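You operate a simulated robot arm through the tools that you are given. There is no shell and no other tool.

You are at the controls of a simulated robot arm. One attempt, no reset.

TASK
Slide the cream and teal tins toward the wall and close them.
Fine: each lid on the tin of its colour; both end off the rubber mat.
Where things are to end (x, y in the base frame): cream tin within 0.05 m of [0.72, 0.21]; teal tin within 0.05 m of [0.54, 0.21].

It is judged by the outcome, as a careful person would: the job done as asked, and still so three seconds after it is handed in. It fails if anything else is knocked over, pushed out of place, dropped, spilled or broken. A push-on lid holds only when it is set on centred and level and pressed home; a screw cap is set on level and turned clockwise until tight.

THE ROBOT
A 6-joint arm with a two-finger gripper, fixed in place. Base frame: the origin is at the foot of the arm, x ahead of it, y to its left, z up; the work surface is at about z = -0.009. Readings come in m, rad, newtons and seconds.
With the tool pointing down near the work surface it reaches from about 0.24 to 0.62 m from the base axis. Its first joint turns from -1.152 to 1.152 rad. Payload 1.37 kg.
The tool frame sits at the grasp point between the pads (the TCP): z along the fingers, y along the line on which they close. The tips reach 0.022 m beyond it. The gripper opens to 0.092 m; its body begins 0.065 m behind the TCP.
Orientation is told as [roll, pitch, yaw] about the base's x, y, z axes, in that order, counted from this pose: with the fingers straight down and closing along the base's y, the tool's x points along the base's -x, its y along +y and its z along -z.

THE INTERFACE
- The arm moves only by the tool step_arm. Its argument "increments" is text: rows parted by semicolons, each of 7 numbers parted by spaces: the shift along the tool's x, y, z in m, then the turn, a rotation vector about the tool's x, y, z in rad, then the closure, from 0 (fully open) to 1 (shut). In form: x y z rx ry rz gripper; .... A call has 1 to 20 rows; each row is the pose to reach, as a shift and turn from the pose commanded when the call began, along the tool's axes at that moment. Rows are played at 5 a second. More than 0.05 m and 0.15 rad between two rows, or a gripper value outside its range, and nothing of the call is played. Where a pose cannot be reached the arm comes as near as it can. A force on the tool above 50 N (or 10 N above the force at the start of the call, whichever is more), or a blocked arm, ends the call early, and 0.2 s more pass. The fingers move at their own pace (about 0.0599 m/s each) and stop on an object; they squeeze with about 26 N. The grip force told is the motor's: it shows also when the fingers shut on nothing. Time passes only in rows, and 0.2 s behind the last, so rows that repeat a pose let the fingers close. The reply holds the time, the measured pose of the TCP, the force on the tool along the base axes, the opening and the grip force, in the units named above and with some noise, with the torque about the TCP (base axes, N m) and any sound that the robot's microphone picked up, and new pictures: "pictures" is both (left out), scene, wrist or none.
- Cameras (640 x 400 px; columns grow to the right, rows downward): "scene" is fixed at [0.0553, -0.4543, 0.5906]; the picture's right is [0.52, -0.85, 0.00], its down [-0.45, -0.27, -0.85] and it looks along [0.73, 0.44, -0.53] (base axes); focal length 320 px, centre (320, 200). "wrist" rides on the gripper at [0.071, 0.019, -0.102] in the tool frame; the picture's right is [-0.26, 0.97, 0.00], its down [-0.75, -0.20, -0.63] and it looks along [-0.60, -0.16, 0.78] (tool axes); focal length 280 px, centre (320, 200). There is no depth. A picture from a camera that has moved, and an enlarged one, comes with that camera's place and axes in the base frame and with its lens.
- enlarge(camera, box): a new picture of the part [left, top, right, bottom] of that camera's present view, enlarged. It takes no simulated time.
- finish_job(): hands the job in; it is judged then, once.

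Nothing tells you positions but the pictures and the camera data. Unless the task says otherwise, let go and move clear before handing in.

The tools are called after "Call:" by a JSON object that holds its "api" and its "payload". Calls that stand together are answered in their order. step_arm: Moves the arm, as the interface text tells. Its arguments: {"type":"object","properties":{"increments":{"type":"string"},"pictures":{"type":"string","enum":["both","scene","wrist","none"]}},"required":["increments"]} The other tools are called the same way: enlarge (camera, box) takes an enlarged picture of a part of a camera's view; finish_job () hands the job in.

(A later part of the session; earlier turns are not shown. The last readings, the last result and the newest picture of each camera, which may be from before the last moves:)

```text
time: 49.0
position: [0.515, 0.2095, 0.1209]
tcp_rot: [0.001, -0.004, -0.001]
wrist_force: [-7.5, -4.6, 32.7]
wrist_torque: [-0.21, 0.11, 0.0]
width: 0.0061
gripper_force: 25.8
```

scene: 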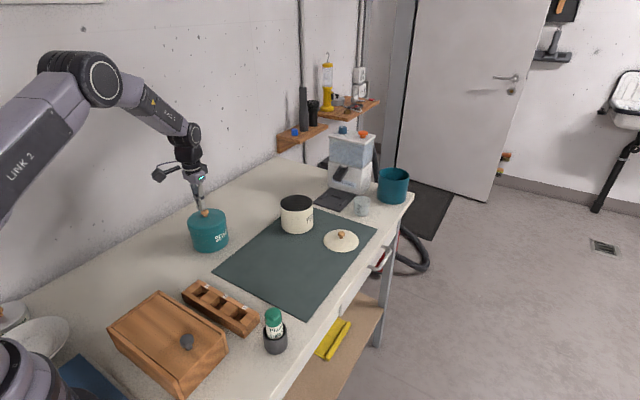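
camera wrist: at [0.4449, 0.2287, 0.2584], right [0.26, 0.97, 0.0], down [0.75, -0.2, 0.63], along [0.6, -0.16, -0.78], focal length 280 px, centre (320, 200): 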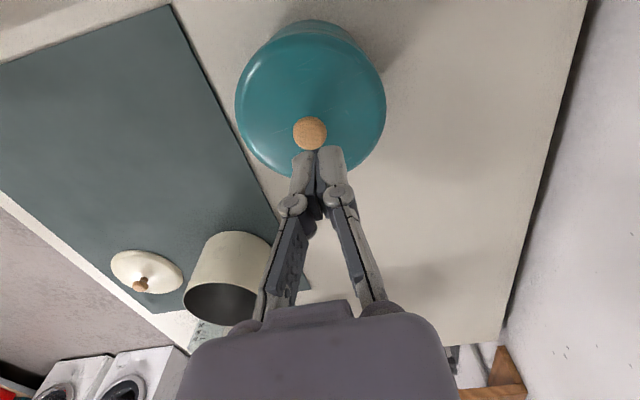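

33 N straight down with no further movement or sound, so it looks home. To be sure, I'll grip the knob and do a gentle 4 mm lift test.

Call:
{"api": "step_arm", "payload": {"increments": "0 0 -0.01 0 0 0 1; 0 -0.007 -0.03 0 0 0 0.45; 0 -0.007 -0.03 0 0 0 0.45; 0 -0.007 -0.01 0 0 0 0.45; 0 -0.007 0.003 0 0 0 0.45; 0 -0.007 0.005 0 0 0 0.45; 0 -0.007 0.005 0 0 0 0.45; 0 -0.007 0.005 0 0 0 1; 0 -0.007 0.005 0 0 0 1; 0 -0.007 0.005 0 0 0 1; 0 -0.007 0.005 0 0 0 1"}}

Call:
{"api": "enlarge", "payload": {"camera": "scene", "box": [185, 200, 230, 258]}}

Call:
{"api": "enlarge", "payload": {"camera": "wrist", "box": [240, 140, 400, 240]}}

```text
time: 51.4
position: [0.5173, 0.2023, 0.1128]
tcp_rot: [0.001, 0.0, 0.0]
wrist_force: [0.2, 0.5, 0.5]
wrist_torque: [-0.01, -0.01, 0.02]
width: 0.0203
gripper_force: 26.3
heard: snap
camera wrist: at [0.445, 0.2211, 0.2148], right [0.26, 0.97, 0.0], down [0.75, -0.2, 0.62], along [0.6, -0.16, -0.78], focal length 280 px, centre (320, 200)
```

scene: 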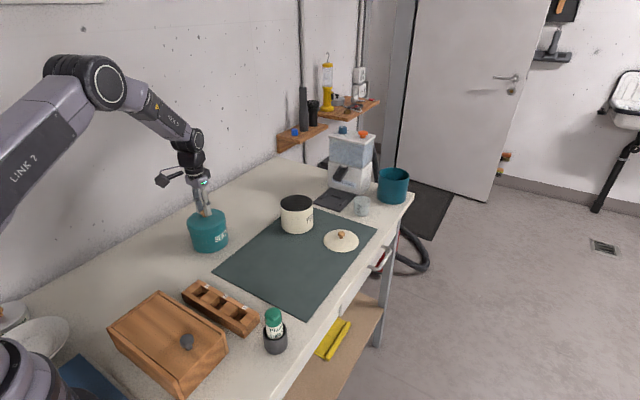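
wrist: 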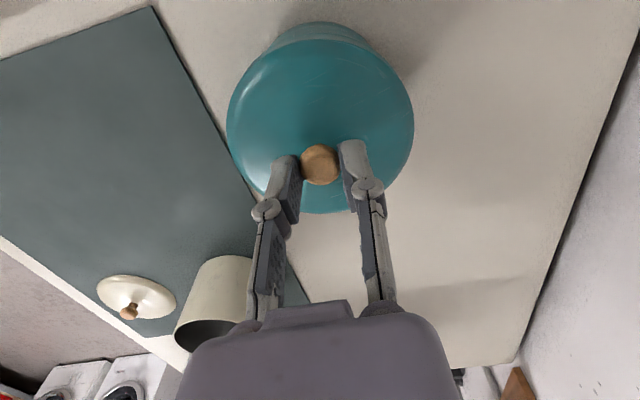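

```text
6.90 times, centred on (208, 229) of scene
camera zoom: at [0.0553, -0.4543, 0.5906], right [0.52, -0.85, 0.0], down [-0.45, -0.27, -0.85], along [0.73, 0.44, -0.53], focal length 2210 px, centre (1096, 0)
```

zoom: 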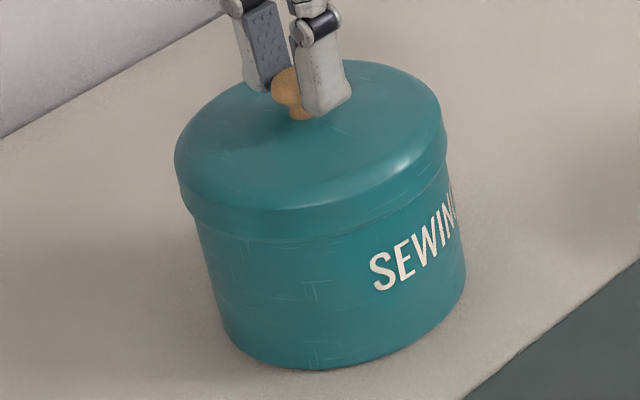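

```text
4.00 times, centred on (320, 190) of wrist
camera zoom: at [0.445, 0.2211, 0.2148], right [0.26, 0.97, 0.0], down [0.75, -0.2, 0.62], along [0.6, -0.16, -0.78], focal length 1122 px, centre (320, 240)
```

zoom: 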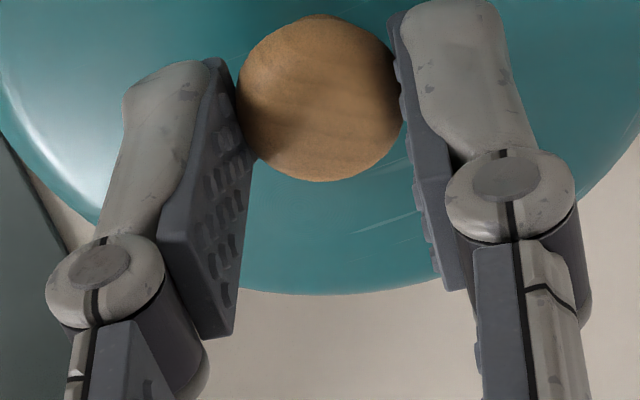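

Gripping made a snap again, which may mean the lid popped loose. The lift test will tell.

Call:
{"api": "step_arm", "payload": {"increments": "0 0 -0.0015 0 0 0 1; 0 0 -0.003 0 0 0 1; 0 0 -0.0045 0 0 0 1; 0 0 -0.006 0 0 0 1; 0 0 -0.006 0 0 0 1", "pictures": "scene"}}

Call:
{"api": "enlarge", "payload": {"camera": "scene", "box": [185, 200, 230, 258]}}

```text
time: 52.6
position: [0.5145, 0.2015, 0.1194]
tcp_rot: [0.0, 0.001, 0.0]
wrist_force: [-0.4, -0.4, 0.5]
wrist_torque: [0.02, -0.05, 0.03]
width: 0.0202
gripper_force: 26.2
```

scene: 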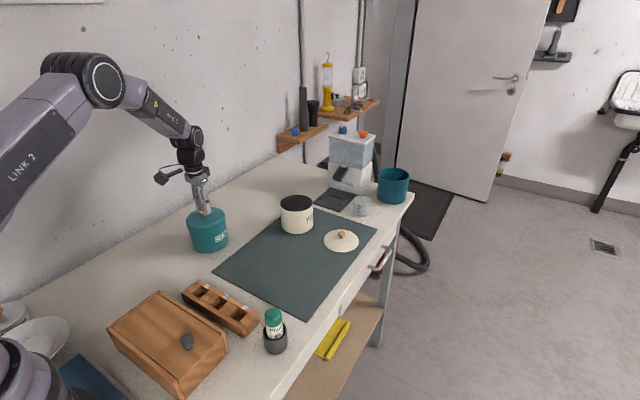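

```text
6.90 times, centred on (208, 229) of scene
camera zoom: at [0.0553, -0.4543, 0.5906], right [0.52, -0.85, 0.0], down [-0.45, -0.27, -0.85], along [0.73, 0.44, -0.53], focal length 2210 px, centre (1096, 0)
```

zoom: 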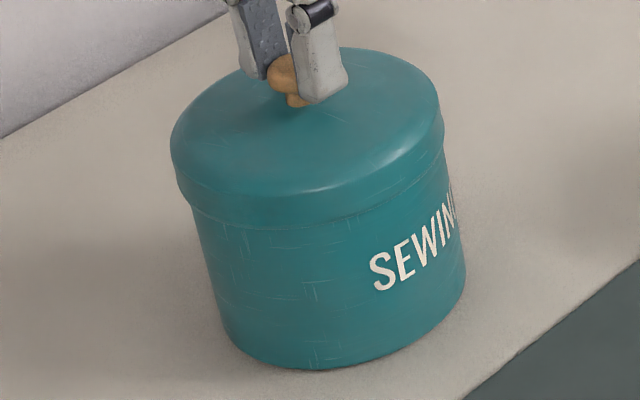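

The lid lifted off freely, so I can't tell whether gripping popped it or it never latched. I'll settle it by pressing down until it snaps, pressing harder, and then lifting a few mm without letting go to see whether the tin comes along.

Call:
{"api": "step_arm", "payload": {"increments": "0 0 0.002 0 0 0 1; 0 0 0.004 0 0 0 1; 0 0 0.005 0 0 0 1; 0 0 0.006 0 0 0 1; 0 0 0.007 0 0 0 1; 0 0 0.008 0 0 0 1; 0 0 0.008 0 0 0 1", "pictures": "none"}}

```text
time: 54.2
position: [0.5155, 0.2037, 0.1117]
tcp_rot: [0.002, -0.003, 0.0]
wrist_force: [-6.7, -3.3, 17.8]
wrist_torque: [-0.05, 0.23, 0.04]
width: 0.0199
gripper_force: 26.3
heard: snap
```

Snap at about 18 N. Now the lift test while still holding.

Call:
{"api": "step_arm", "payload": {"increments": "0 0 -0.002 0 0 0 1; 0 0 -0.004 0 0 0 1; 0 0 -0.006 0 0 0 1; 0 0 -0.008 0 0 0 1; 0 0 -0.008 0 0 0 1", "pictures": "scene"}}

Call:
{"api": "enlarge", "payload": {"camera": "scene", "box": [185, 200, 230, 258]}}

```text
time: 55.4
position: [0.5149, 0.2031, 0.1192]
tcp_rot: [0.0, 0.0, -0.001]
wrist_force: [0.0, -0.9, -0.8]
wrist_torque: [-0.01, 0.0, 0.01]
width: 0.0202
gripper_force: 25.6
heard: snap
```

scene: 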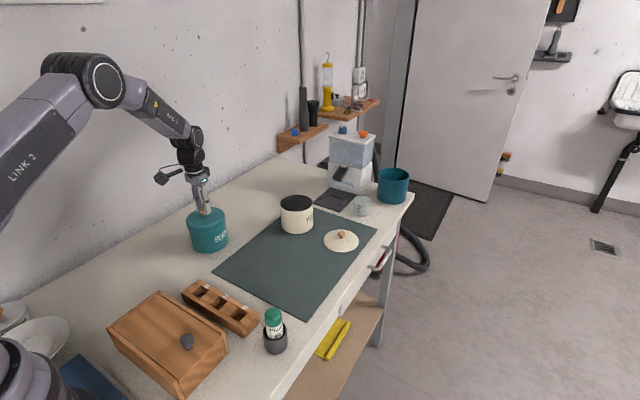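

```text
6.90 times, centred on (208, 229) of scene
camera zoom: at [0.0553, -0.4543, 0.5906], right [0.52, -0.85, 0.0], down [-0.45, -0.27, -0.85], along [0.73, 0.44, -0.53], focal length 2210 px, centre (1096, 0)
```

zoom: 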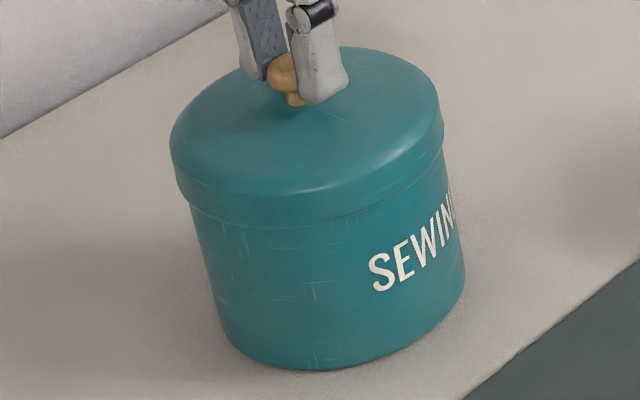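

Snap on, then snap off on lifting: the snap is the latch engaging and releasing. I'll press noticeably harder this time and see whether it seats deeper.

Call:
{"api": "step_arm", "payload": {"increments": "0 0 0.003 0 0 0 1; 0 0 0.006 0 0 0 1; 0 0 0.008 0 0 0 1; 0 0 0.009 0 0 0 1; 0 0 0.01 0 0 0 1; 0 0 0.0105 0 0 0 1; 0 0 0.0105 0 0 0 1", "pictures": "none"}}

```text
time: 57.0
position: [0.5158, 0.2024, 0.1097]
tcp_rot: [0.002, -0.003, -0.002]
wrist_force: [-0.8, -2.3, 23.2]
wrist_torque: [-0.04, -0.04, 0.0]
width: 0.0198
gripper_force: 25.8
heard: snap
```

Now the load is 23 N with almost zero torque, so it is evenly seated and about 2 mm lower than before. I'll press a bit further to make sure it has bottomed out.

Call:
{"api": "step_arm", "payload": {"increments": "0 0 0.001 0 0 0 1; 0 0 0.002 0 0 0 1; 0 0 0.003 0 0 0 1; 0 0 0.003 0 0 0 1", "pictures": "none"}}

```text
time: 58.0
position: [0.5165, 0.2031, 0.1055]
tcp_rot: [0.003, -0.003, -0.001]
wrist_force: [3.5, 1.9, 23.4]
wrist_torque: [0.04, -0.15, 0.0]
width: 0.0199
gripper_force: 26.1
```

The pads are slipping on the knob at about 23 N, so that is all the grip can press. I'll repeat the small lift to see whether it holds now.

Call:
{"api": "step_arm", "payload": {"increments": "0 0 -0.0015 0 0 0 1; 0 0 -0.003 0 0 0 1; 0 0 -0.0045 0 0 0 1; 0 0 -0.0045 0 0 0 1", "pictures": "scene"}}

Call:
{"api": "enlarge", "payload": {"camera": "scene", "box": [185, 200, 230, 258]}}

```text
time: 59.0
position: [0.5153, 0.2012, 0.1086]
tcp_rot: [-0.003, 0.002, -0.001]
wrist_force: [-0.4, 0.1, -0.7]
wrist_torque: [0.01, -0.02, -0.01]
width: 0.0199
gripper_force: 25.3
heard: snap
```

scene: 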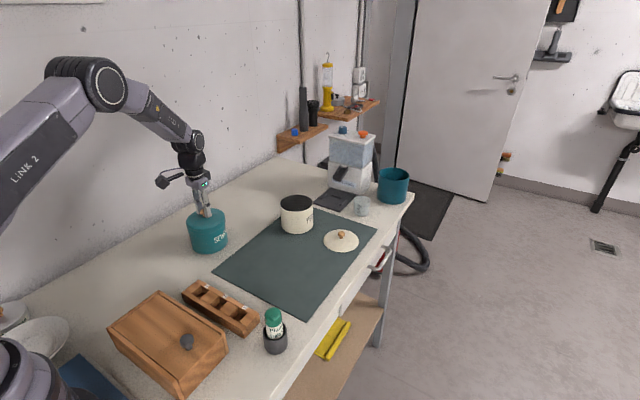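

```text
6.90 times, centred on (208, 229) of scene
camera zoom: at [0.0553, -0.4543, 0.5906], right [0.52, -0.85, 0.0], down [-0.45, -0.27, -0.85], along [0.73, 0.44, -0.53], focal length 2210 px, centre (1096, 0)
```

zoom: 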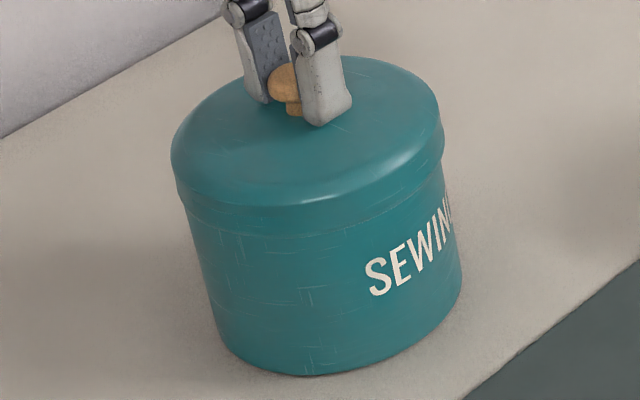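

The tin seems to have been tugged slightly before the lid let go. I'll look closely at the present state.

Call:
{"api": "enlarge", "payload": {"camera": "scene", "box": [180, 205, 240, 260]}}

Call:
{"api": "enlarge", "payload": {"camera": "wrist", "box": [210, 0, 430, 160]}}

```text
7.27 times, centred on (210, 232) of scene
camera zoom: at [0.0553, -0.4543, 0.5906], right [0.52, -0.85, 0.0], down [-0.45, -0.27, -0.85], along [0.73, 0.44, -0.53], focal length 2330 px, centre (1120, -36)
```

zoom: 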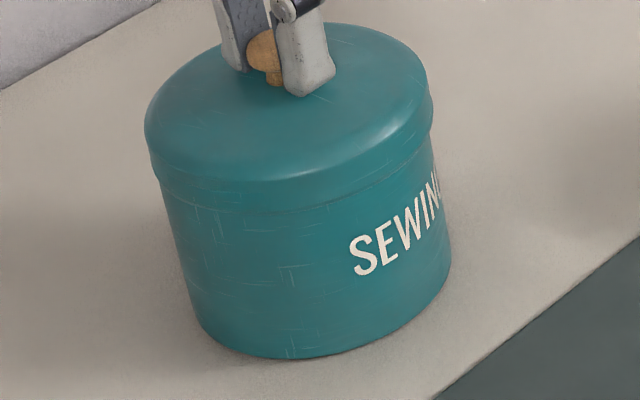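

```text
2.50 times, centred on (320, 80) of wrist
camera zoom: at [0.4446, 0.2209, 0.2108], right [0.26, 0.96, 0.0], down [0.75, -0.2, 0.62], along [0.6, -0.16, -0.78], focal length 701 px, centre (320, 500)
```

zoom: 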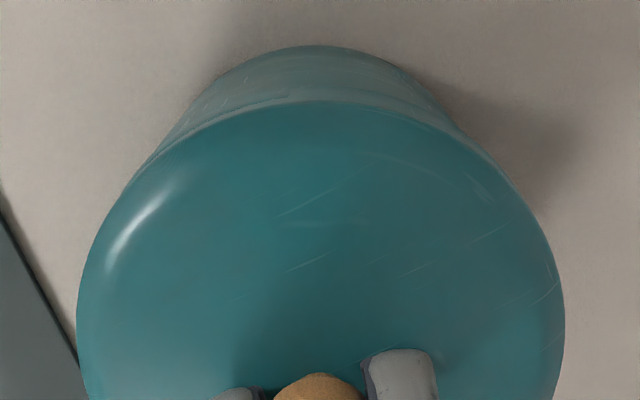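

The lid and tin still line up to about 1 mm. I'll press down again with a firm grip. The fingertips should reach the dome beside the knob and push directly on the lid, so the grip friction no longer limits the force.

Call:
{"api": "step_arm", "payload": {"increments": "0 0 0.002 0 0 0 1; 0 0 0.004 0 0 0 1; 0 0 0.005 0 0 0 1; 0 0 0.006 0 0 0 1; 0 0 0.007 0 0 0 1; 0 0 0.007 0 0 0 1", "pictures": "none"}}

```text
time: 60.4
position: [0.5179, 0.203, 0.1042]
tcp_rot: [0.001, -0.004, 0.0]
wrist_force: [-3.7, -2.2, 24.9]
wrist_torque: [-0.02, -0.01, 0.0]
width: 0.0197
gripper_force: 26.2
```

Call:
{"api": "step_arm", "payload": {"increments": "0 0 0.001 0 0 0 1; 0 0 0.002 0 0 0 1; 0 0 0.003 0 0 0 1; 0 0 0.003 0 0 0 1", "pictures": "scene"}}

Call:
{"api": "enlarge", "payload": {"camera": "scene", "box": [180, 205, 240, 260]}}

```text
time: 61.4
position: [0.5158, 0.2023, 0.1034]
tcp_rot: [0.002, -0.007, 0.001]
wrist_force: [-8.6, -5.9, 43.9]
wrist_torque: [-0.14, 0.33, 0.01]
width: 0.0196
gripper_force: 25.9
```

scene: 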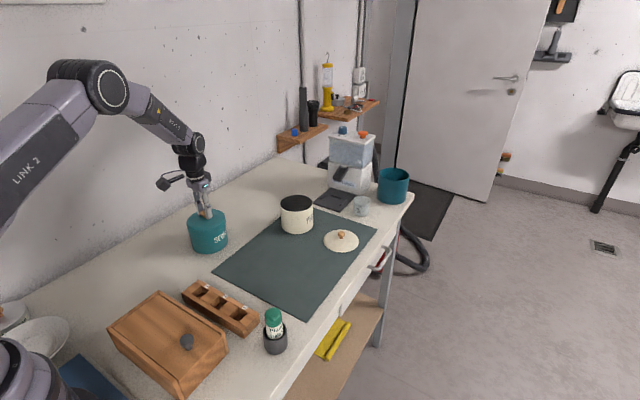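

```text
7.27 times, centred on (210, 232) of scene
camera zoom: at [0.055, -0.4544, 0.5905], right [0.52, -0.85, 0.0], down [-0.45, -0.27, -0.85], along [0.73, 0.44, -0.53], focal length 2330 px, centre (1120, -36)
```

zoom: 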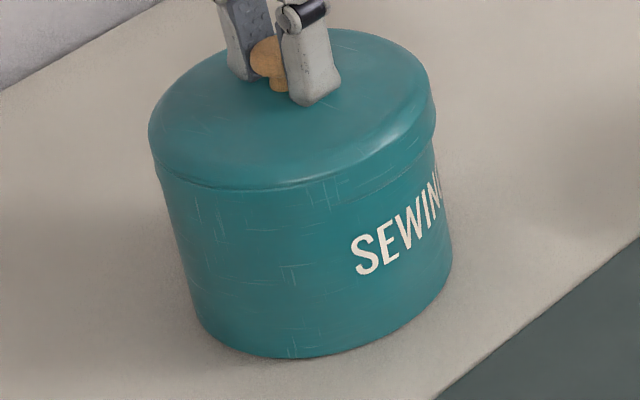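

44 N applied, but the skirt has vanished into the tin at the front: the tin got dragged a few mm toward the camera during the lift test, so the lid is no longer centred. I'll raise the lid clear and measure the alignment again.

Call:
{"api": "step_arm", "payload": {"increments": "0 0 -0.003 0 0 0 1; 0 0 -0.006 0 0 0 1; 0 0 -0.012 0 0 0 1; 0 0 -0.02 0 0 0 1; 0 0 -0.028 0 0 0 1; 0 0 -0.028 0 0 0 1; 0 0 -0.028 0 0 0 1"}}

Call:
{"api": "enlarge", "payload": {"camera": "scene", "box": [180, 200, 240, 260]}}

Call:
{"api": "enlarge", "payload": {"camera": "wrist", "box": [230, 10, 310, 90]}}

Call:
{"api": "enlarge", "payload": {"camera": "wrist", "box": [330, 10, 410, 90]}}

Call:
{"api": "enlarge", "payload": {"camera": "wrist", "box": [240, 140, 400, 240]}}

```text
time: 63.0
position: [0.5167, 0.2026, 0.1274]
tcp_rot: [-0.001, 0.001, 0.001]
wrist_force: [0.1, 0.5, -1.0]
wrist_torque: [0.06, 0.0, 0.0]
width: 0.0194
gripper_force: 25.7
camera wrist: at [0.4449, 0.2211, 0.2293], right [0.26, 0.97, 0.0], down [0.75, -0.2, 0.62], along [0.6, -0.16, -0.78], focal length 280 px, centre (320, 200)
```

scene: 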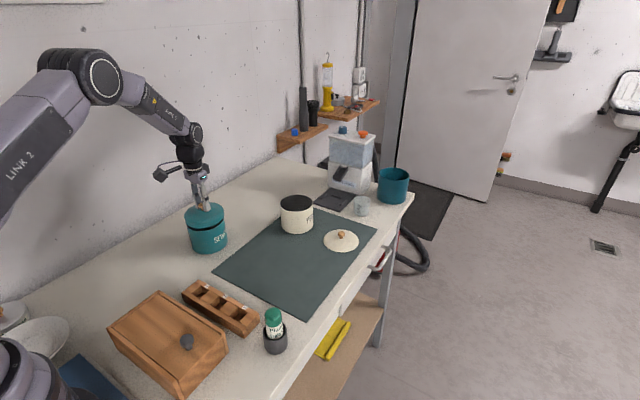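
wrist: 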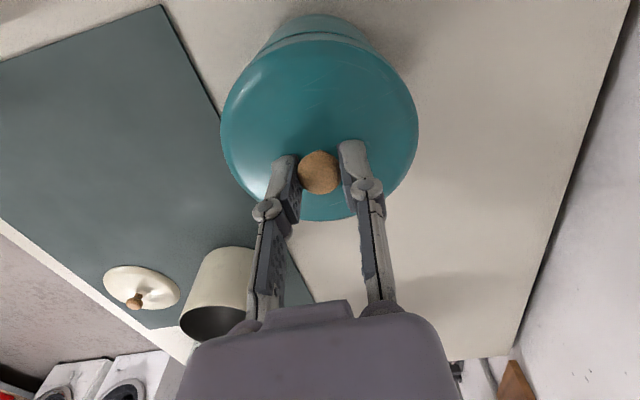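

```text
6.67 times, centred on (210, 230) of scene
camera zoom: at [0.0553, -0.4543, 0.5906], right [0.52, -0.85, 0.0], down [-0.45, -0.27, -0.85], along [0.73, 0.44, -0.53], focal length 2136 px, centre (1053, 0)
```

zoom: 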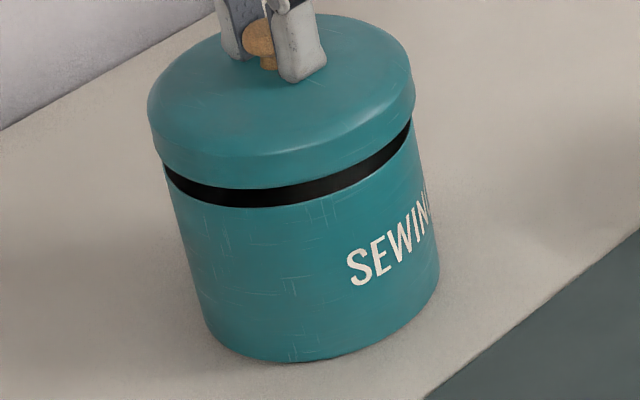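

```text
5.00 times, centred on (270, 50) of wrist
camera zoom: at [0.4449, 0.2211, 0.2293], right [0.26, 0.97, 0.0], down [0.75, -0.2, 0.62], along [0.6, -0.16, -0.78], focal length 1402 px, centre (570, 950)
```

zoom: 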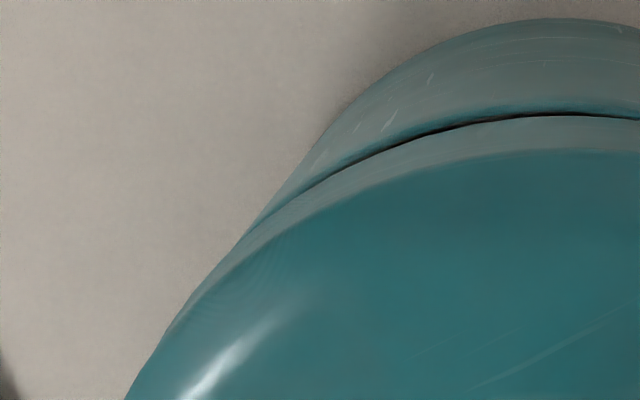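

```text
5.00 times, centred on (370, 50) of wrist
camera zoom: at [0.4449, 0.2211, 0.2293], right [0.26, 0.97, 0.0], down [0.75, -0.2, 0.62], along [0.6, -0.16, -0.78], focal length 1402 px, centre (70, 950)
```

zoom: 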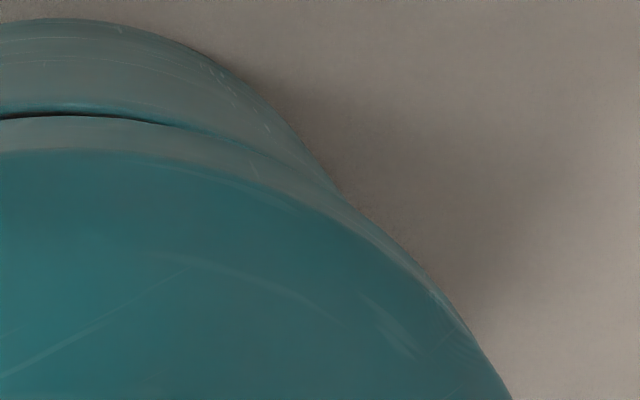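

```text
4.00 times, centred on (320, 190) of wrist
camera zoom: at [0.4449, 0.2211, 0.2293], right [0.26, 0.97, 0.0], down [0.75, -0.2, 0.62], along [0.6, -0.16, -0.78], focal length 1122 px, centre (320, 240)
```

zoom: 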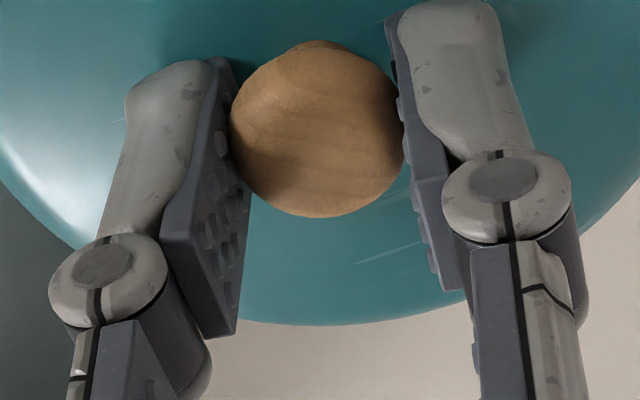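

The tin has moved about 3 mm toward -x. The lid now sits roughly 1 mm off it. Tight zooms to refine the offset:

Call:
{"api": "enlarge", "payload": {"camera": "scene", "box": [178, 208, 202, 232]}}

Call:
{"api": "enlarge", "payload": {"camera": "scene", "box": [214, 204, 238, 228]}}

```text
16.00 times, centred on (190, 220) of scene
camera zoom: at [0.0553, -0.4543, 0.5906], right [0.52, -0.85, 0.0], down [-0.45, -0.27, -0.85], along [0.73, 0.44, -0.53], focal length 5127 px, centre (2400, -120)
```

zoom: 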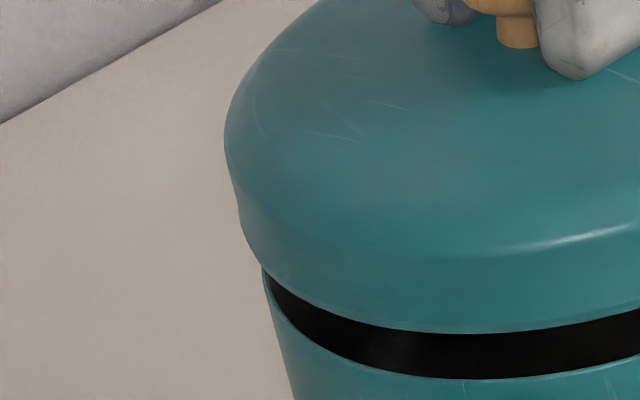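

```text
16.00 times, centred on (226, 216) of scene
camera zoom: at [0.0553, -0.4543, 0.5906], right [0.52, -0.85, 0.0], down [-0.45, -0.27, -0.85], along [0.73, 0.44, -0.53], focal length 5127 px, centre (1824, -56)
```

zoom: 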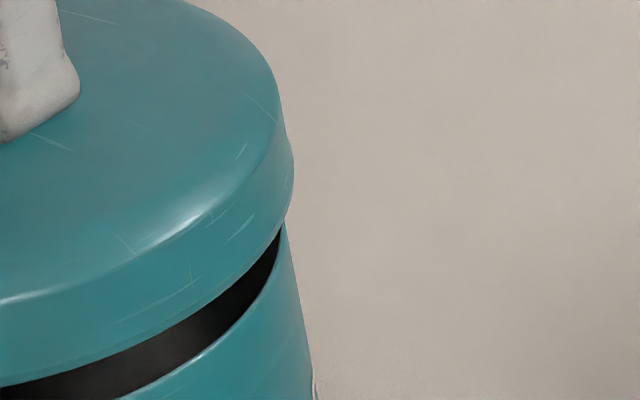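

Offset is about (-1.5, -0.5) mm. I'll correct it and then seat and press, now with the fingertips also close to the dome.

Call:
{"api": "step_arm", "payload": {"increments": "0.0015 -0.0005 0 0 0 0 1; 0.0015 -0.0005 0.004 0 0 0 1; 0.0015 -0.0005 0.008 0 0 0 1; 0.0015 -0.0005 0.012 0 0 0 1; 0.0015 -0.0005 0.016 0 0 0 1; 0.0015 -0.0005 0.016 0 0 0 1", "pictures": "scene"}}

Call:
{"api": "enlarge", "payload": {"camera": "scene", "box": [180, 200, 240, 260]}}

```text
time: 64.4
position: [0.5134, 0.2009, 0.1126]
tcp_rot: [0.0, 0.0, 0.0]
wrist_force: [0.2, 0.1, -1.3]
wrist_torque: [0.0, 0.01, -0.01]
width: 0.0197
gripper_force: 26.0
```

scene: 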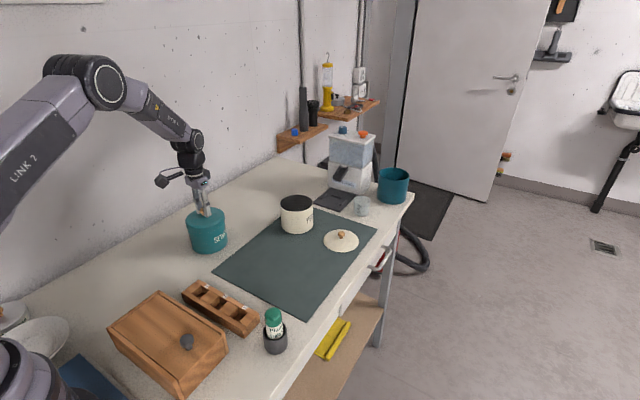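

```text
6.67 times, centred on (210, 230) of scene
camera zoom: at [0.0553, -0.4543, 0.5906], right [0.52, -0.85, 0.0], down [-0.45, -0.27, -0.85], along [0.73, 0.44, -0.53], focal length 2136 px, centre (1053, 0)
```

zoom: 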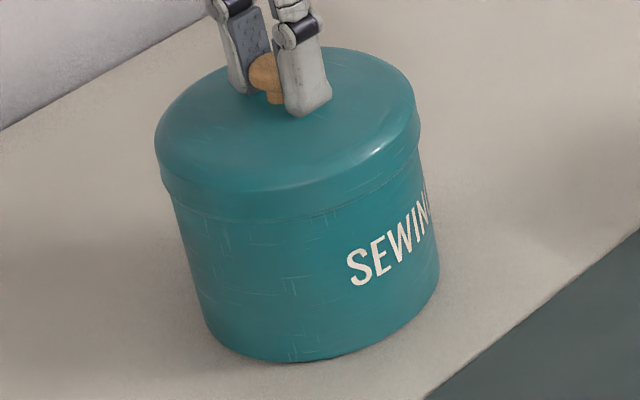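

Well aligned. Now I lower and press in 1 mm steps.

Call:
{"api": "step_arm", "payload": {"increments": "0 0 0.002 0 0 0 1; 0 0 0.003 0 0 0 1; 0 0 0.004 0 0 0 1; 0 0 0.005 0 0 0 1; 0 0 0.006 0 0 0 1; 0 0 0.006 0 0 0 1", "pictures": "none"}}

```text
time: 65.8
position: [0.5145, 0.2011, 0.1056]
tcp_rot: [0.0, -0.001, 0.001]
wrist_force: [1.2, 0.0, -0.9]
wrist_torque: [0.01, -0.03, 0.0]
width: 0.0196
gripper_force: 25.5
```

Call:
{"api": "step_arm", "payload": {"increments": "0 0 0.001 0 0 0 1; 0 0 0.002 0 0 0 1; 0 0 0.003 0 0 0 1; 0 0 0.004 0 0 0 1; 0 0 0.004 0 0 0 1", "pictures": "none"}}

```text
time: 67.0
position: [0.5141, 0.2025, 0.104]
tcp_rot: [0.0, -0.002, 0.001]
wrist_force: [-9.1, -2.7, 21.2]
wrist_torque: [-0.03, 0.11, 0.02]
width: 0.0199
gripper_force: 26.2
```

Call:
{"api": "step_arm", "payload": {"increments": "0 0 0.0008 0 0 0 1; 0 0 0.0016 0 0 0 1; 0 0 0.0024 0 0 0 1; 0 0 0.0024 0 0 0 1", "pictures": "scene"}}

Call:
{"api": "enlarge", "payload": {"camera": "scene", "box": [180, 200, 240, 260]}}

```text
time: 67.8
position: [0.5155, 0.2014, 0.1036]
tcp_rot: [0.001, -0.004, 0.001]
wrist_force: [-2.2, 0.1, 5.1]
wrist_torque: [-0.04, -0.07, -0.02]
width: 0.0196
gripper_force: 25.8
stopped in row 4: the force on the tool passed its limit at 51 N (the readings are from after the stop); the commanded pose is now the measured one
```

scene: 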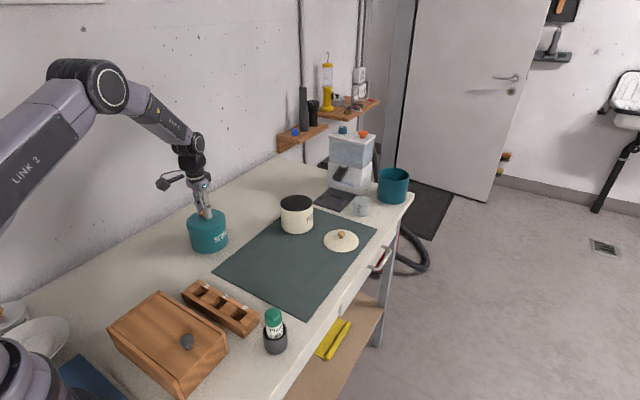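

```text
6.67 times, centred on (210, 230) of scene
camera zoom: at [0.0553, -0.4543, 0.5906], right [0.52, -0.85, 0.0], down [-0.45, -0.27, -0.85], along [0.73, 0.44, -0.53], focal length 2136 px, centre (1053, 0)
```

zoom: 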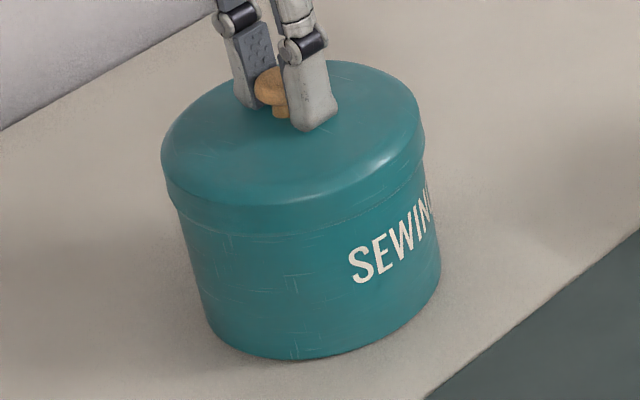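

51 N without a snap, and the lid slid about 1.5 mm sideways under load, so it isn't centred enough to latch. I'll lift to a small hover and measure again carefully.

Call:
{"api": "step_arm", "payload": {"increments": "0 0 -0.004 0 0 0 1; 0 0 -0.009 0 0 0 1; 0 0 -0.014 0 0 0 1; 0 0 -0.02 0 0 0 1; 0 0 -0.02 0 0 0 1; 0 0 -0.02 0 0 0 1"}}

Call:
{"api": "enlarge", "payload": {"camera": "scene", "box": [178, 208, 202, 232]}}

Call:
{"api": "enlarge", "payload": {"camera": "scene", "box": [214, 204, 238, 228]}}

Call:
{"api": "enlarge", "payload": {"camera": "wrist", "box": [230, 10, 310, 90]}}

Call:
{"api": "enlarge", "payload": {"camera": "wrist", "box": [330, 10, 410, 90]}}

Call:
{"api": "enlarge", "payload": {"camera": "wrist", "box": [240, 140, 400, 240]}}

```text
time: 69.2
position: [0.5155, 0.2022, 0.1238]
tcp_rot: [0.002, -0.004, 0.0]
wrist_force: [-0.5, 0.4, -0.4]
wrist_torque: [0.02, -0.03, 0.0]
width: 0.0194
gripper_force: 25.9
camera wrist: at [0.4447, 0.2207, 0.2246], right [0.26, 0.97, 0.0], down [0.75, -0.21, 0.63], along [0.61, -0.16, -0.78], focal length 280 px, centre (320, 200)
```

scene: 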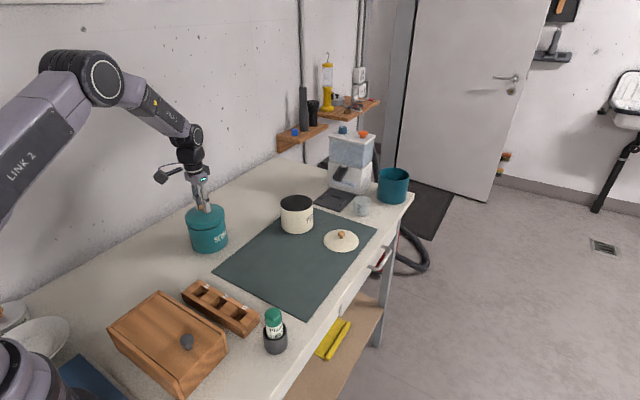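
wrist: 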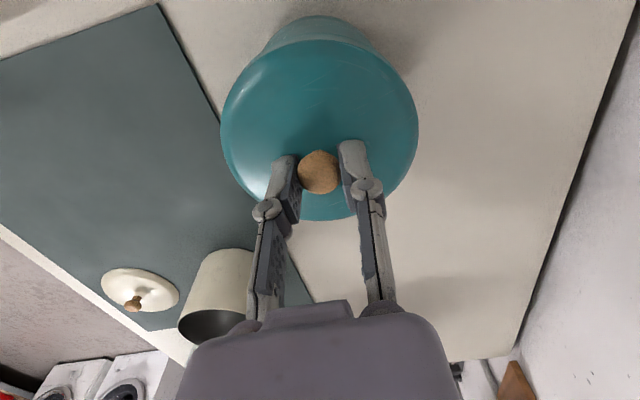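

```text
16.00 times, centred on (190, 220) of scene
camera zoom: at [0.0553, -0.4543, 0.5906], right [0.52, -0.85, 0.0], down [-0.45, -0.27, -0.85], along [0.73, 0.44, -0.53], focal length 5127 px, centre (2400, -120)
```

zoom: 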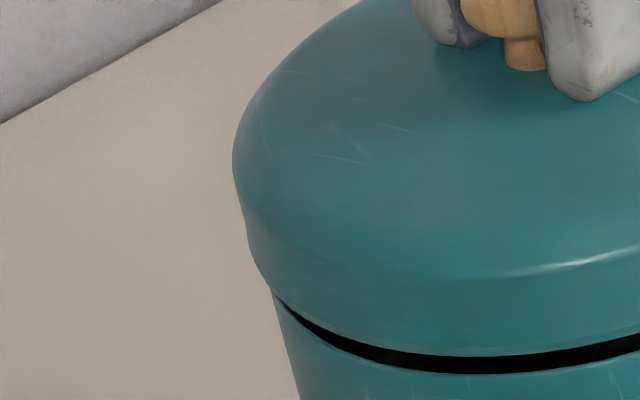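

```text
16.00 times, centred on (226, 216) of scene
camera zoom: at [0.0553, -0.4543, 0.5906], right [0.52, -0.85, 0.0], down [-0.45, -0.27, -0.85], along [0.73, 0.44, -0.53], focal length 5127 px, centre (1824, -56)
```

zoom: 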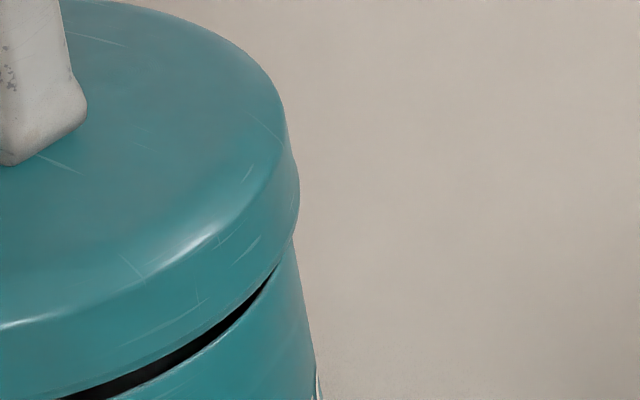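

```text
5.00 times, centred on (270, 50) of wrist
camera zoom: at [0.4447, 0.2207, 0.2246], right [0.26, 0.97, 0.0], down [0.75, -0.21, 0.63], along [0.61, -0.16, -0.78], focal length 1402 px, centre (570, 950)
```

zoom: 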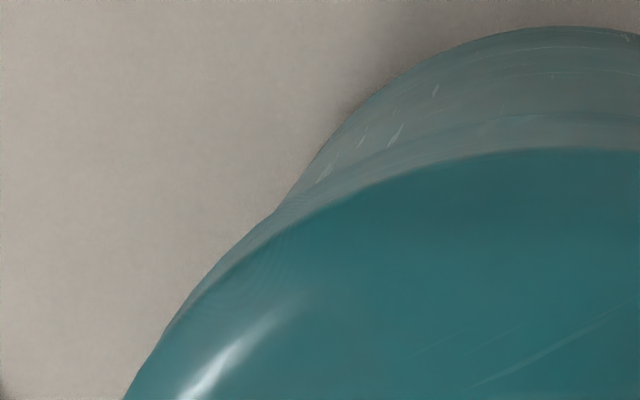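

```text
5.00 times, centred on (370, 50) of wrist
camera zoom: at [0.4447, 0.2207, 0.2246], right [0.26, 0.97, 0.0], down [0.75, -0.21, 0.63], along [0.61, -0.16, -0.78], focal length 1402 px, centre (70, 950)
```

zoom: 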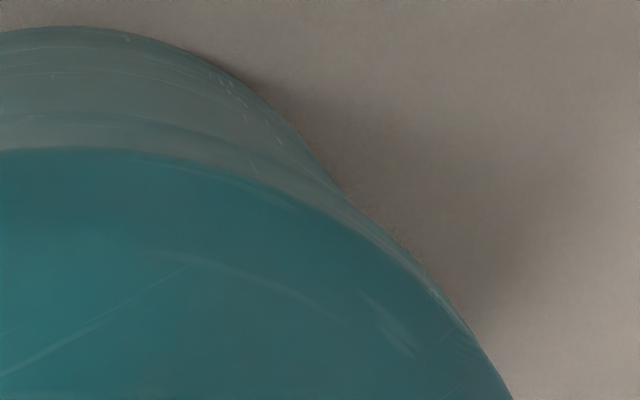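

```text
4.00 times, centred on (320, 190) of wrist
camera zoom: at [0.4447, 0.2207, 0.2246], right [0.26, 0.97, 0.0], down [0.75, -0.21, 0.63], along [0.61, -0.16, -0.78], focal length 1122 px, centre (320, 240)
```

zoom: 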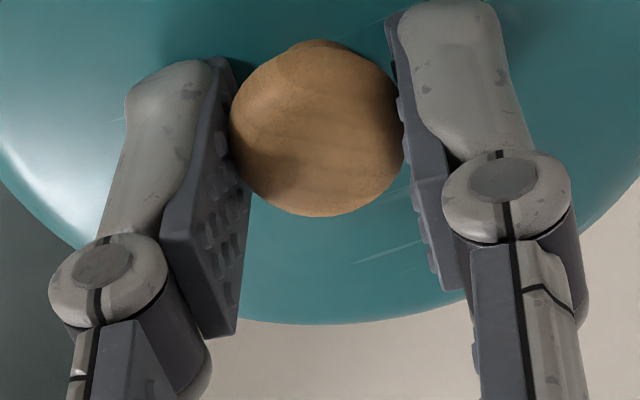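

The remaining offset is about (-1, -0.4) mm. I'll correct it, including a bit for drift under load, and press again.

Call:
{"api": "step_arm", "payload": {"increments": "0.0012 -0.0005 0 0 0 0 1; 0.0012 -0.0005 0.005 0 0 0 1; 0.0012 -0.0005 0.01 0 0 0 1; 0.0012 -0.0005 0.015 0 0 0 1; 0.0012 -0.0005 0.018 0 0 0 1; 0.0012 -0.0005 0.02 0 0 0 1; 0.0012 -0.0005 0.021 0 0 0 1; 0.0012 -0.0005 0.022 0 0 0 1; 0.0012 -0.0005 0.022 0 0 0 1", "pictures": "none"}}

```text
time: 71.2
position: [0.5142, 0.2019, 0.1033]
tcp_rot: [0.002, -0.008, 0.001]
wrist_force: [-14.6, -4.8, 44.6]
wrist_torque: [-0.12, 0.6, 0.02]
width: 0.0197
gripper_force: 25.8
heard: snap
```

Snap, and pressed with 45 N. Now I relieve the load without lifting, then open the fingers and rise.

Call:
{"api": "step_arm", "payload": {"increments": "0.0004 0 -0.0008 0 0 0 1; 0.0006 0 -0.0014 0 0 0 1; 0.0006 0 -0.0014 0 0 0 0.8; 0.0006 0 -0.0014 0 0 0 0.5; 0.0006 0 -0.0014 0 0 0 0.4; 0.0006 0 -0.0014 0 0 0 0.4"}}

Call:
{"api": "enlarge", "payload": {"camera": "scene", "box": [180, 200, 240, 260]}}

```text
time: 72.6
position: [0.5145, 0.201, 0.1015]
tcp_rot: [0.0, -0.001, -0.001]
wrist_force: [-0.6, 0.4, -0.3]
wrist_torque: [-0.05, 0.0, -0.04]
width: 0.0564
gripper_force: 0.3
camera wrist: at [0.4422, 0.2202, 0.2031], right [0.26, 0.97, 0.0], down [0.75, -0.2, 0.63], along [0.6, -0.16, -0.78], focal length 280 px, centre (320, 200)
```

scene: 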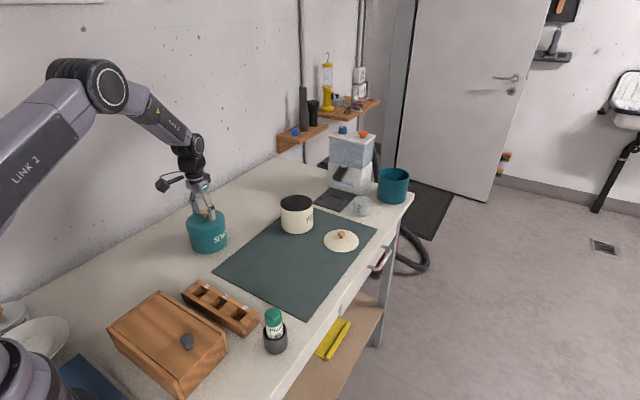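
wrist: 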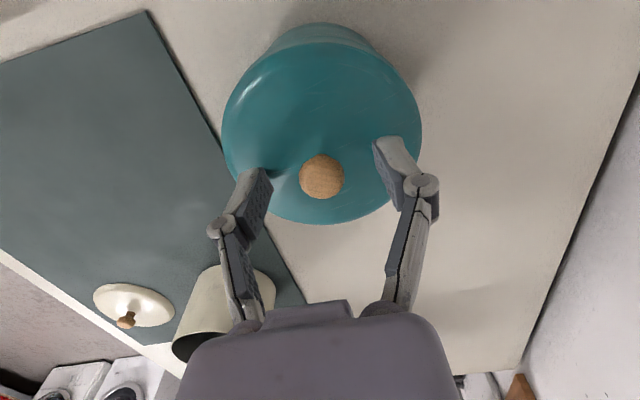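

```text
6.67 times, centred on (210, 230) of scene
camera zoom: at [0.0553, -0.4543, 0.5906], right [0.52, -0.85, 0.0], down [-0.45, -0.27, -0.85], along [0.73, 0.44, -0.53], focal length 2136 px, centre (1053, 0)
```

zoom: 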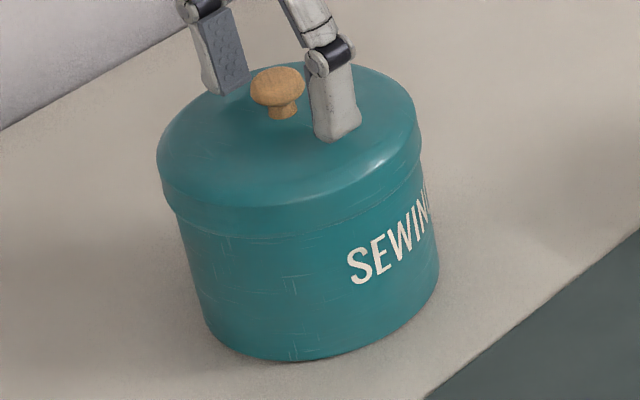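

No second snap on release: the lid stays on and looks centred. I rise straight up and inspect.

Call:
{"api": "step_arm", "payload": {"increments": "0 0 -0.01 0 0 0 0.4; 0 0 -0.03 0 0 0 0.4; 0 0 -0.06 0 0 0 0.4; 0 0 -0.09 0 0 0 0.4; 0 0 -0.1 0 0 0 0.4; 0 0 -0.1 0 0 0 0.4"}}

Call:
{"api": "enlarge", "payload": {"camera": "scene", "box": [178, 208, 202, 232]}}

Call:
{"api": "enlarge", "payload": {"camera": "scene", "box": [214, 204, 238, 228]}}

Call:
{"api": "enlarge", "payload": {"camera": "wrist", "box": [230, 0, 410, 160]}}

```text
time: 74.0
position: [0.5122, 0.2004, 0.2028]
tcp_rot: [0.002, -0.004, 0.0]
wrist_force: [1.2, 0.8, -1.1]
wrist_torque: [0.01, -0.01, -0.02]
width: 0.0552
gripper_force: 0.1
camera wrist: at [0.442, 0.2201, 0.3045], right [0.26, 0.97, 0.0], down [0.75, -0.21, 0.63], along [0.61, -0.16, -0.78], focal length 280 px, centre (320, 200)
```

scene: 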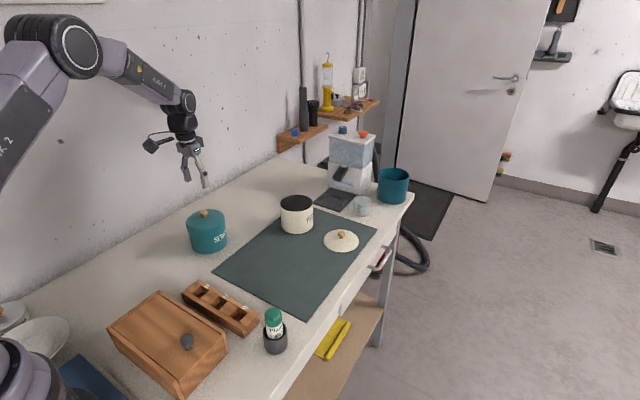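
wrist: 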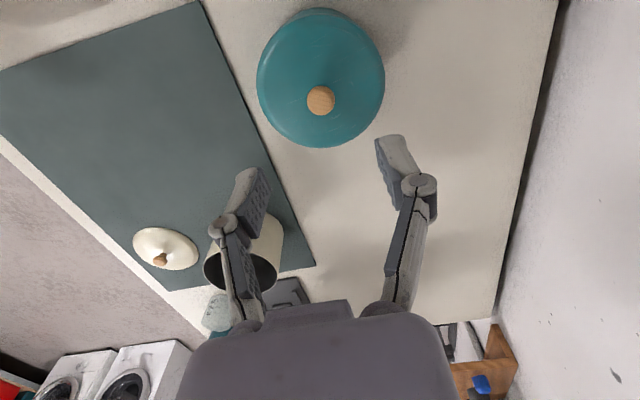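

```text
16.00 times, centred on (190, 220) of scene
camera zoom: at [0.0553, -0.4543, 0.5906], right [0.52, -0.85, 0.0], down [-0.45, -0.27, -0.85], along [0.73, 0.44, -0.53], focal length 5127 px, centre (2400, -120)
```

zoom: 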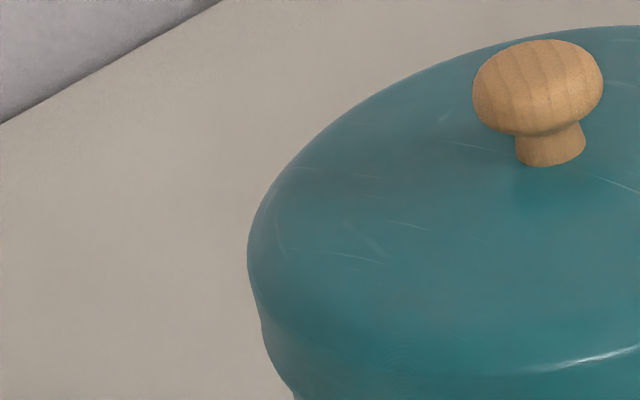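

```text
16.00 times, centred on (226, 216) of scene
camera zoom: at [0.0553, -0.4543, 0.5906], right [0.52, -0.85, 0.0], down [-0.45, -0.27, -0.85], along [0.73, 0.44, -0.53], focal length 5127 px, centre (1824, -56)
```

zoom: 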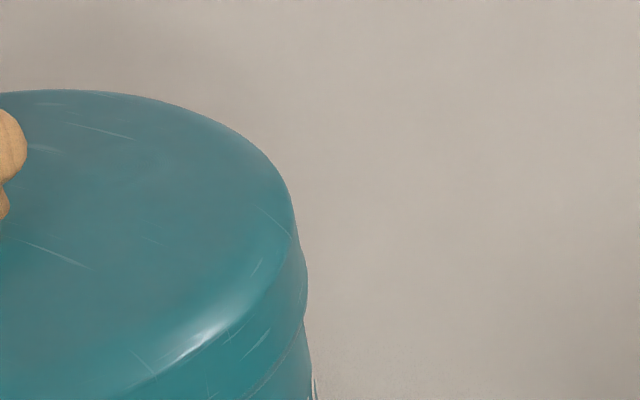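

```text
2.50 times, centred on (320, 80) of wrist
camera zoom: at [0.442, 0.2201, 0.3045], right [0.26, 0.97, 0.0], down [0.75, -0.21, 0.63], along [0.61, -0.16, -0.78], focal length 701 px, centre (320, 500)
```

zoom: 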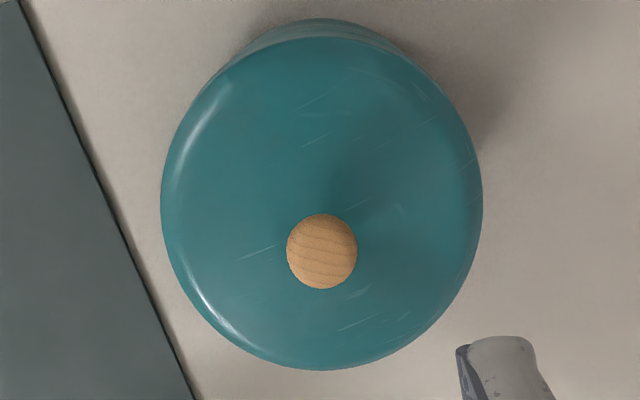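

Call:
{"api": "enlarge", "payload": {"camera": "scene", "box": [180, 205, 236, 260]}}

```text
7.27 times, centred on (208, 232) of scene
camera zoom: at [0.0553, -0.4543, 0.5906], right [0.52, -0.85, 0.0], down [-0.45, -0.27, -0.85], along [0.73, 0.44, -0.53], focal length 2330 px, centre (1134, -36)
```

zoom: 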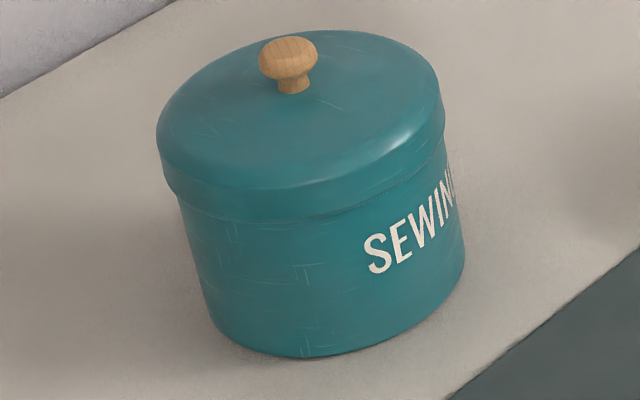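

The teal tin is done at about (0.512, 0.202), well within tolerance. Now the cream tin: I'll push it first and close it last. First I test how far the arm reaches with the gripper tilted forward, heading toward the cream lid's side.

Call:
{"api": "step_arm", "payload": {"increments": "-0.005 -0.035 -0.01 0 0.004 0.02 0.4; -0.01 -0.07 -0.02 0 0.004 0.04 0.4; -0.015 -0.105 -0.02 0 0.004 0.06 0.4; -0.02 -0.14 -0.02 0 0.004 0.08 0.4; -0.025 -0.175 -0.02 0 0.004 0.1 0.4; -0.03 -0.21 -0.02 0 0.004 0.12 0.4; -0.035 -0.245 -0.02 0 0.004 0.14 0.4; -0.04 -0.28 -0.02 0 0.004 0.16 0.4; -0.04 -0.29 -0.02 0 0.004 0.164 0.4; -0.04 -0.29 -0.02 0 0.004 0.164 0.4"}}

```text
time: 76.2
position: [0.5518, -0.0876, 0.2219]
tcp_rot: [0.003, 0.0, -0.164]
wrist_force: [0.1, 0.0, 0.7]
wrist_torque: [-0.03, 0.0, 0.02]
width: 0.0552
gripper_force: 0.1
camera wrist: at [0.4865, -0.0584, 0.324], right [0.42, 0.91, 0.0], down [0.71, -0.33, 0.62], along [0.57, -0.26, -0.78], focal length 280 px, centre (320, 200)
```

scene: 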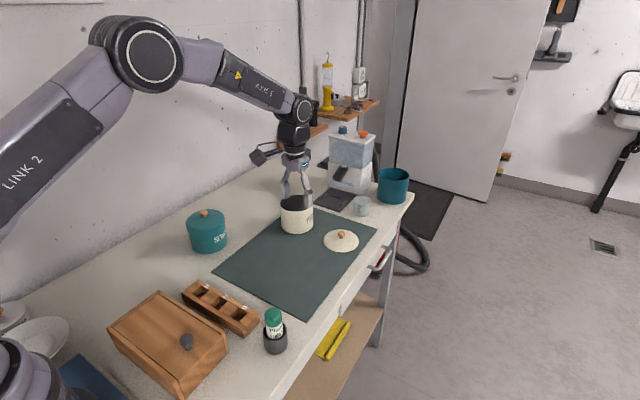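
wrist: 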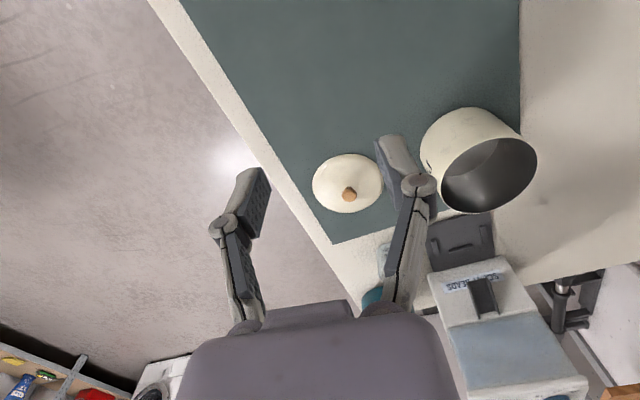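

Now I tilt the fingers forward by about 0.6 rad while moving outward to check the reach.

Call:
{"api": "step_arm", "payload": {"increments": "-0.02 0 0.01 0 -0.12 0 0.4; -0.04 0 0.02 0 -0.24 0 0.4; -0.06 0 0.03 0 -0.36 0 0.4; -0.08 0 0.05 0 -0.48 0 0.4; -0.1 0 0.07 0 -0.6 0 0.4; -0.12 0 0.09 0 -0.6 0 0.4; -0.14 0 0.11 0 -0.6 0 0.4; -0.14 0 0.11 0 -0.6 0 0.4"}}

```text
time: 78.0
position: [0.692, -0.1103, 0.1109]
tcp_rot: [0.002, -0.601, -0.164]
wrist_force: [-0.1, 0.3, -0.4]
wrist_torque: [-0.01, 0.01, 0.01]
width: 0.0551
gripper_force: 0.1
camera wrist: at [0.581, -0.0728, 0.156], right [0.37, 0.92, 0.15], down [0.23, -0.25, 0.94], along [0.9, -0.31, -0.3], focal length 280 px, centre (320, 200)
```

scene: 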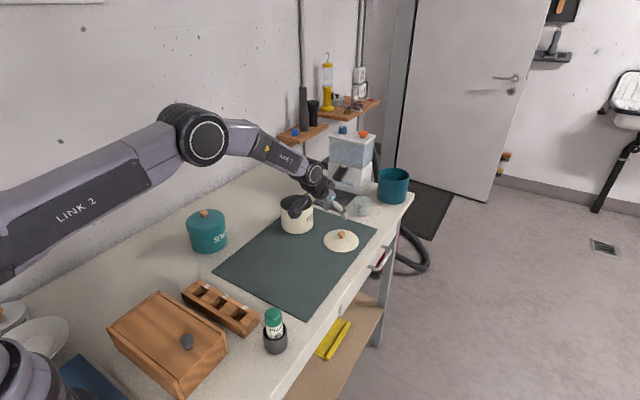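
wrist: 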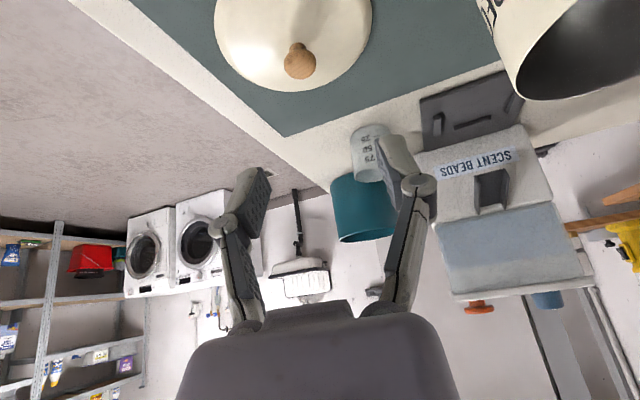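

With 0.6 rad of tilt the arm reaches 0.70 m easily. I'll see how little tilt it can get away with there, since a more upright tool is better for setting the lid.

Call:
{"api": "step_arm", "payload": {"increments": "0 0 0 0 0.12 0 0.4; 0 0 0 0 0.24 0 0.4; 0 0 0 0 0.34 0 0.4; 0 0 0 0 0.34 0 0.4", "pictures": "scene"}}

```text
time: 79.0
position: [0.6823, -0.1089, 0.1121]
tcp_rot: [0.004, -0.258, -0.165]
wrist_force: [-0.2, -0.3, -0.1]
wrist_torque: [0.01, 0.01, -0.01]
width: 0.0552
gripper_force: 0.1
out of reach, approached as far as the arm can: row 3, 4
```

scene: 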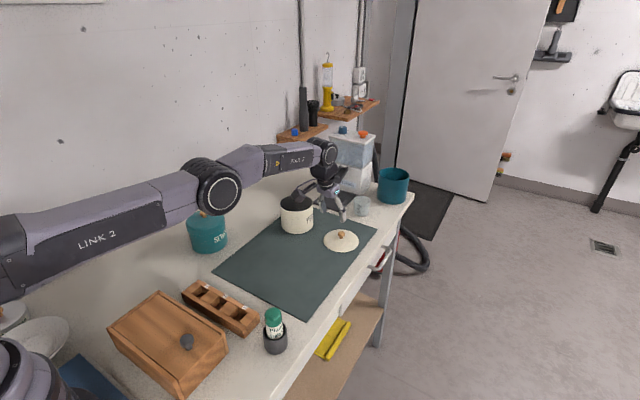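

At 0.26 rad it just runs out of reach, so about 0.5 rad is a good working tilt. I'll come back inward, straighten up, and set yaw to 0 before approaching the cream tin.

Call:
{"api": "step_arm", "payload": {"increments": "0.016 0 -0.017 0 0.065 0 0.4; 0.032 0 -0.034 0 0.13 0 0.4; 0.048 0 -0.052 0 0.195 0 0.4; 0.065 0 -0.07 0 0.26 0 0.4; 0.08 0 -0.08 0 0.26 0 0.4; 0.08 0 -0.08 0 0.26 0 0.4", "pictures": "none"}}

```text
time: 80.4
position: [0.584, -0.0947, 0.1706]
tcp_rot: [0.001, 0.003, -0.164]
wrist_force: [0.0, 0.6, -0.4]
wrist_torque: [-0.01, 0.0, 0.01]
width: 0.0553
gripper_force: 0.2
```

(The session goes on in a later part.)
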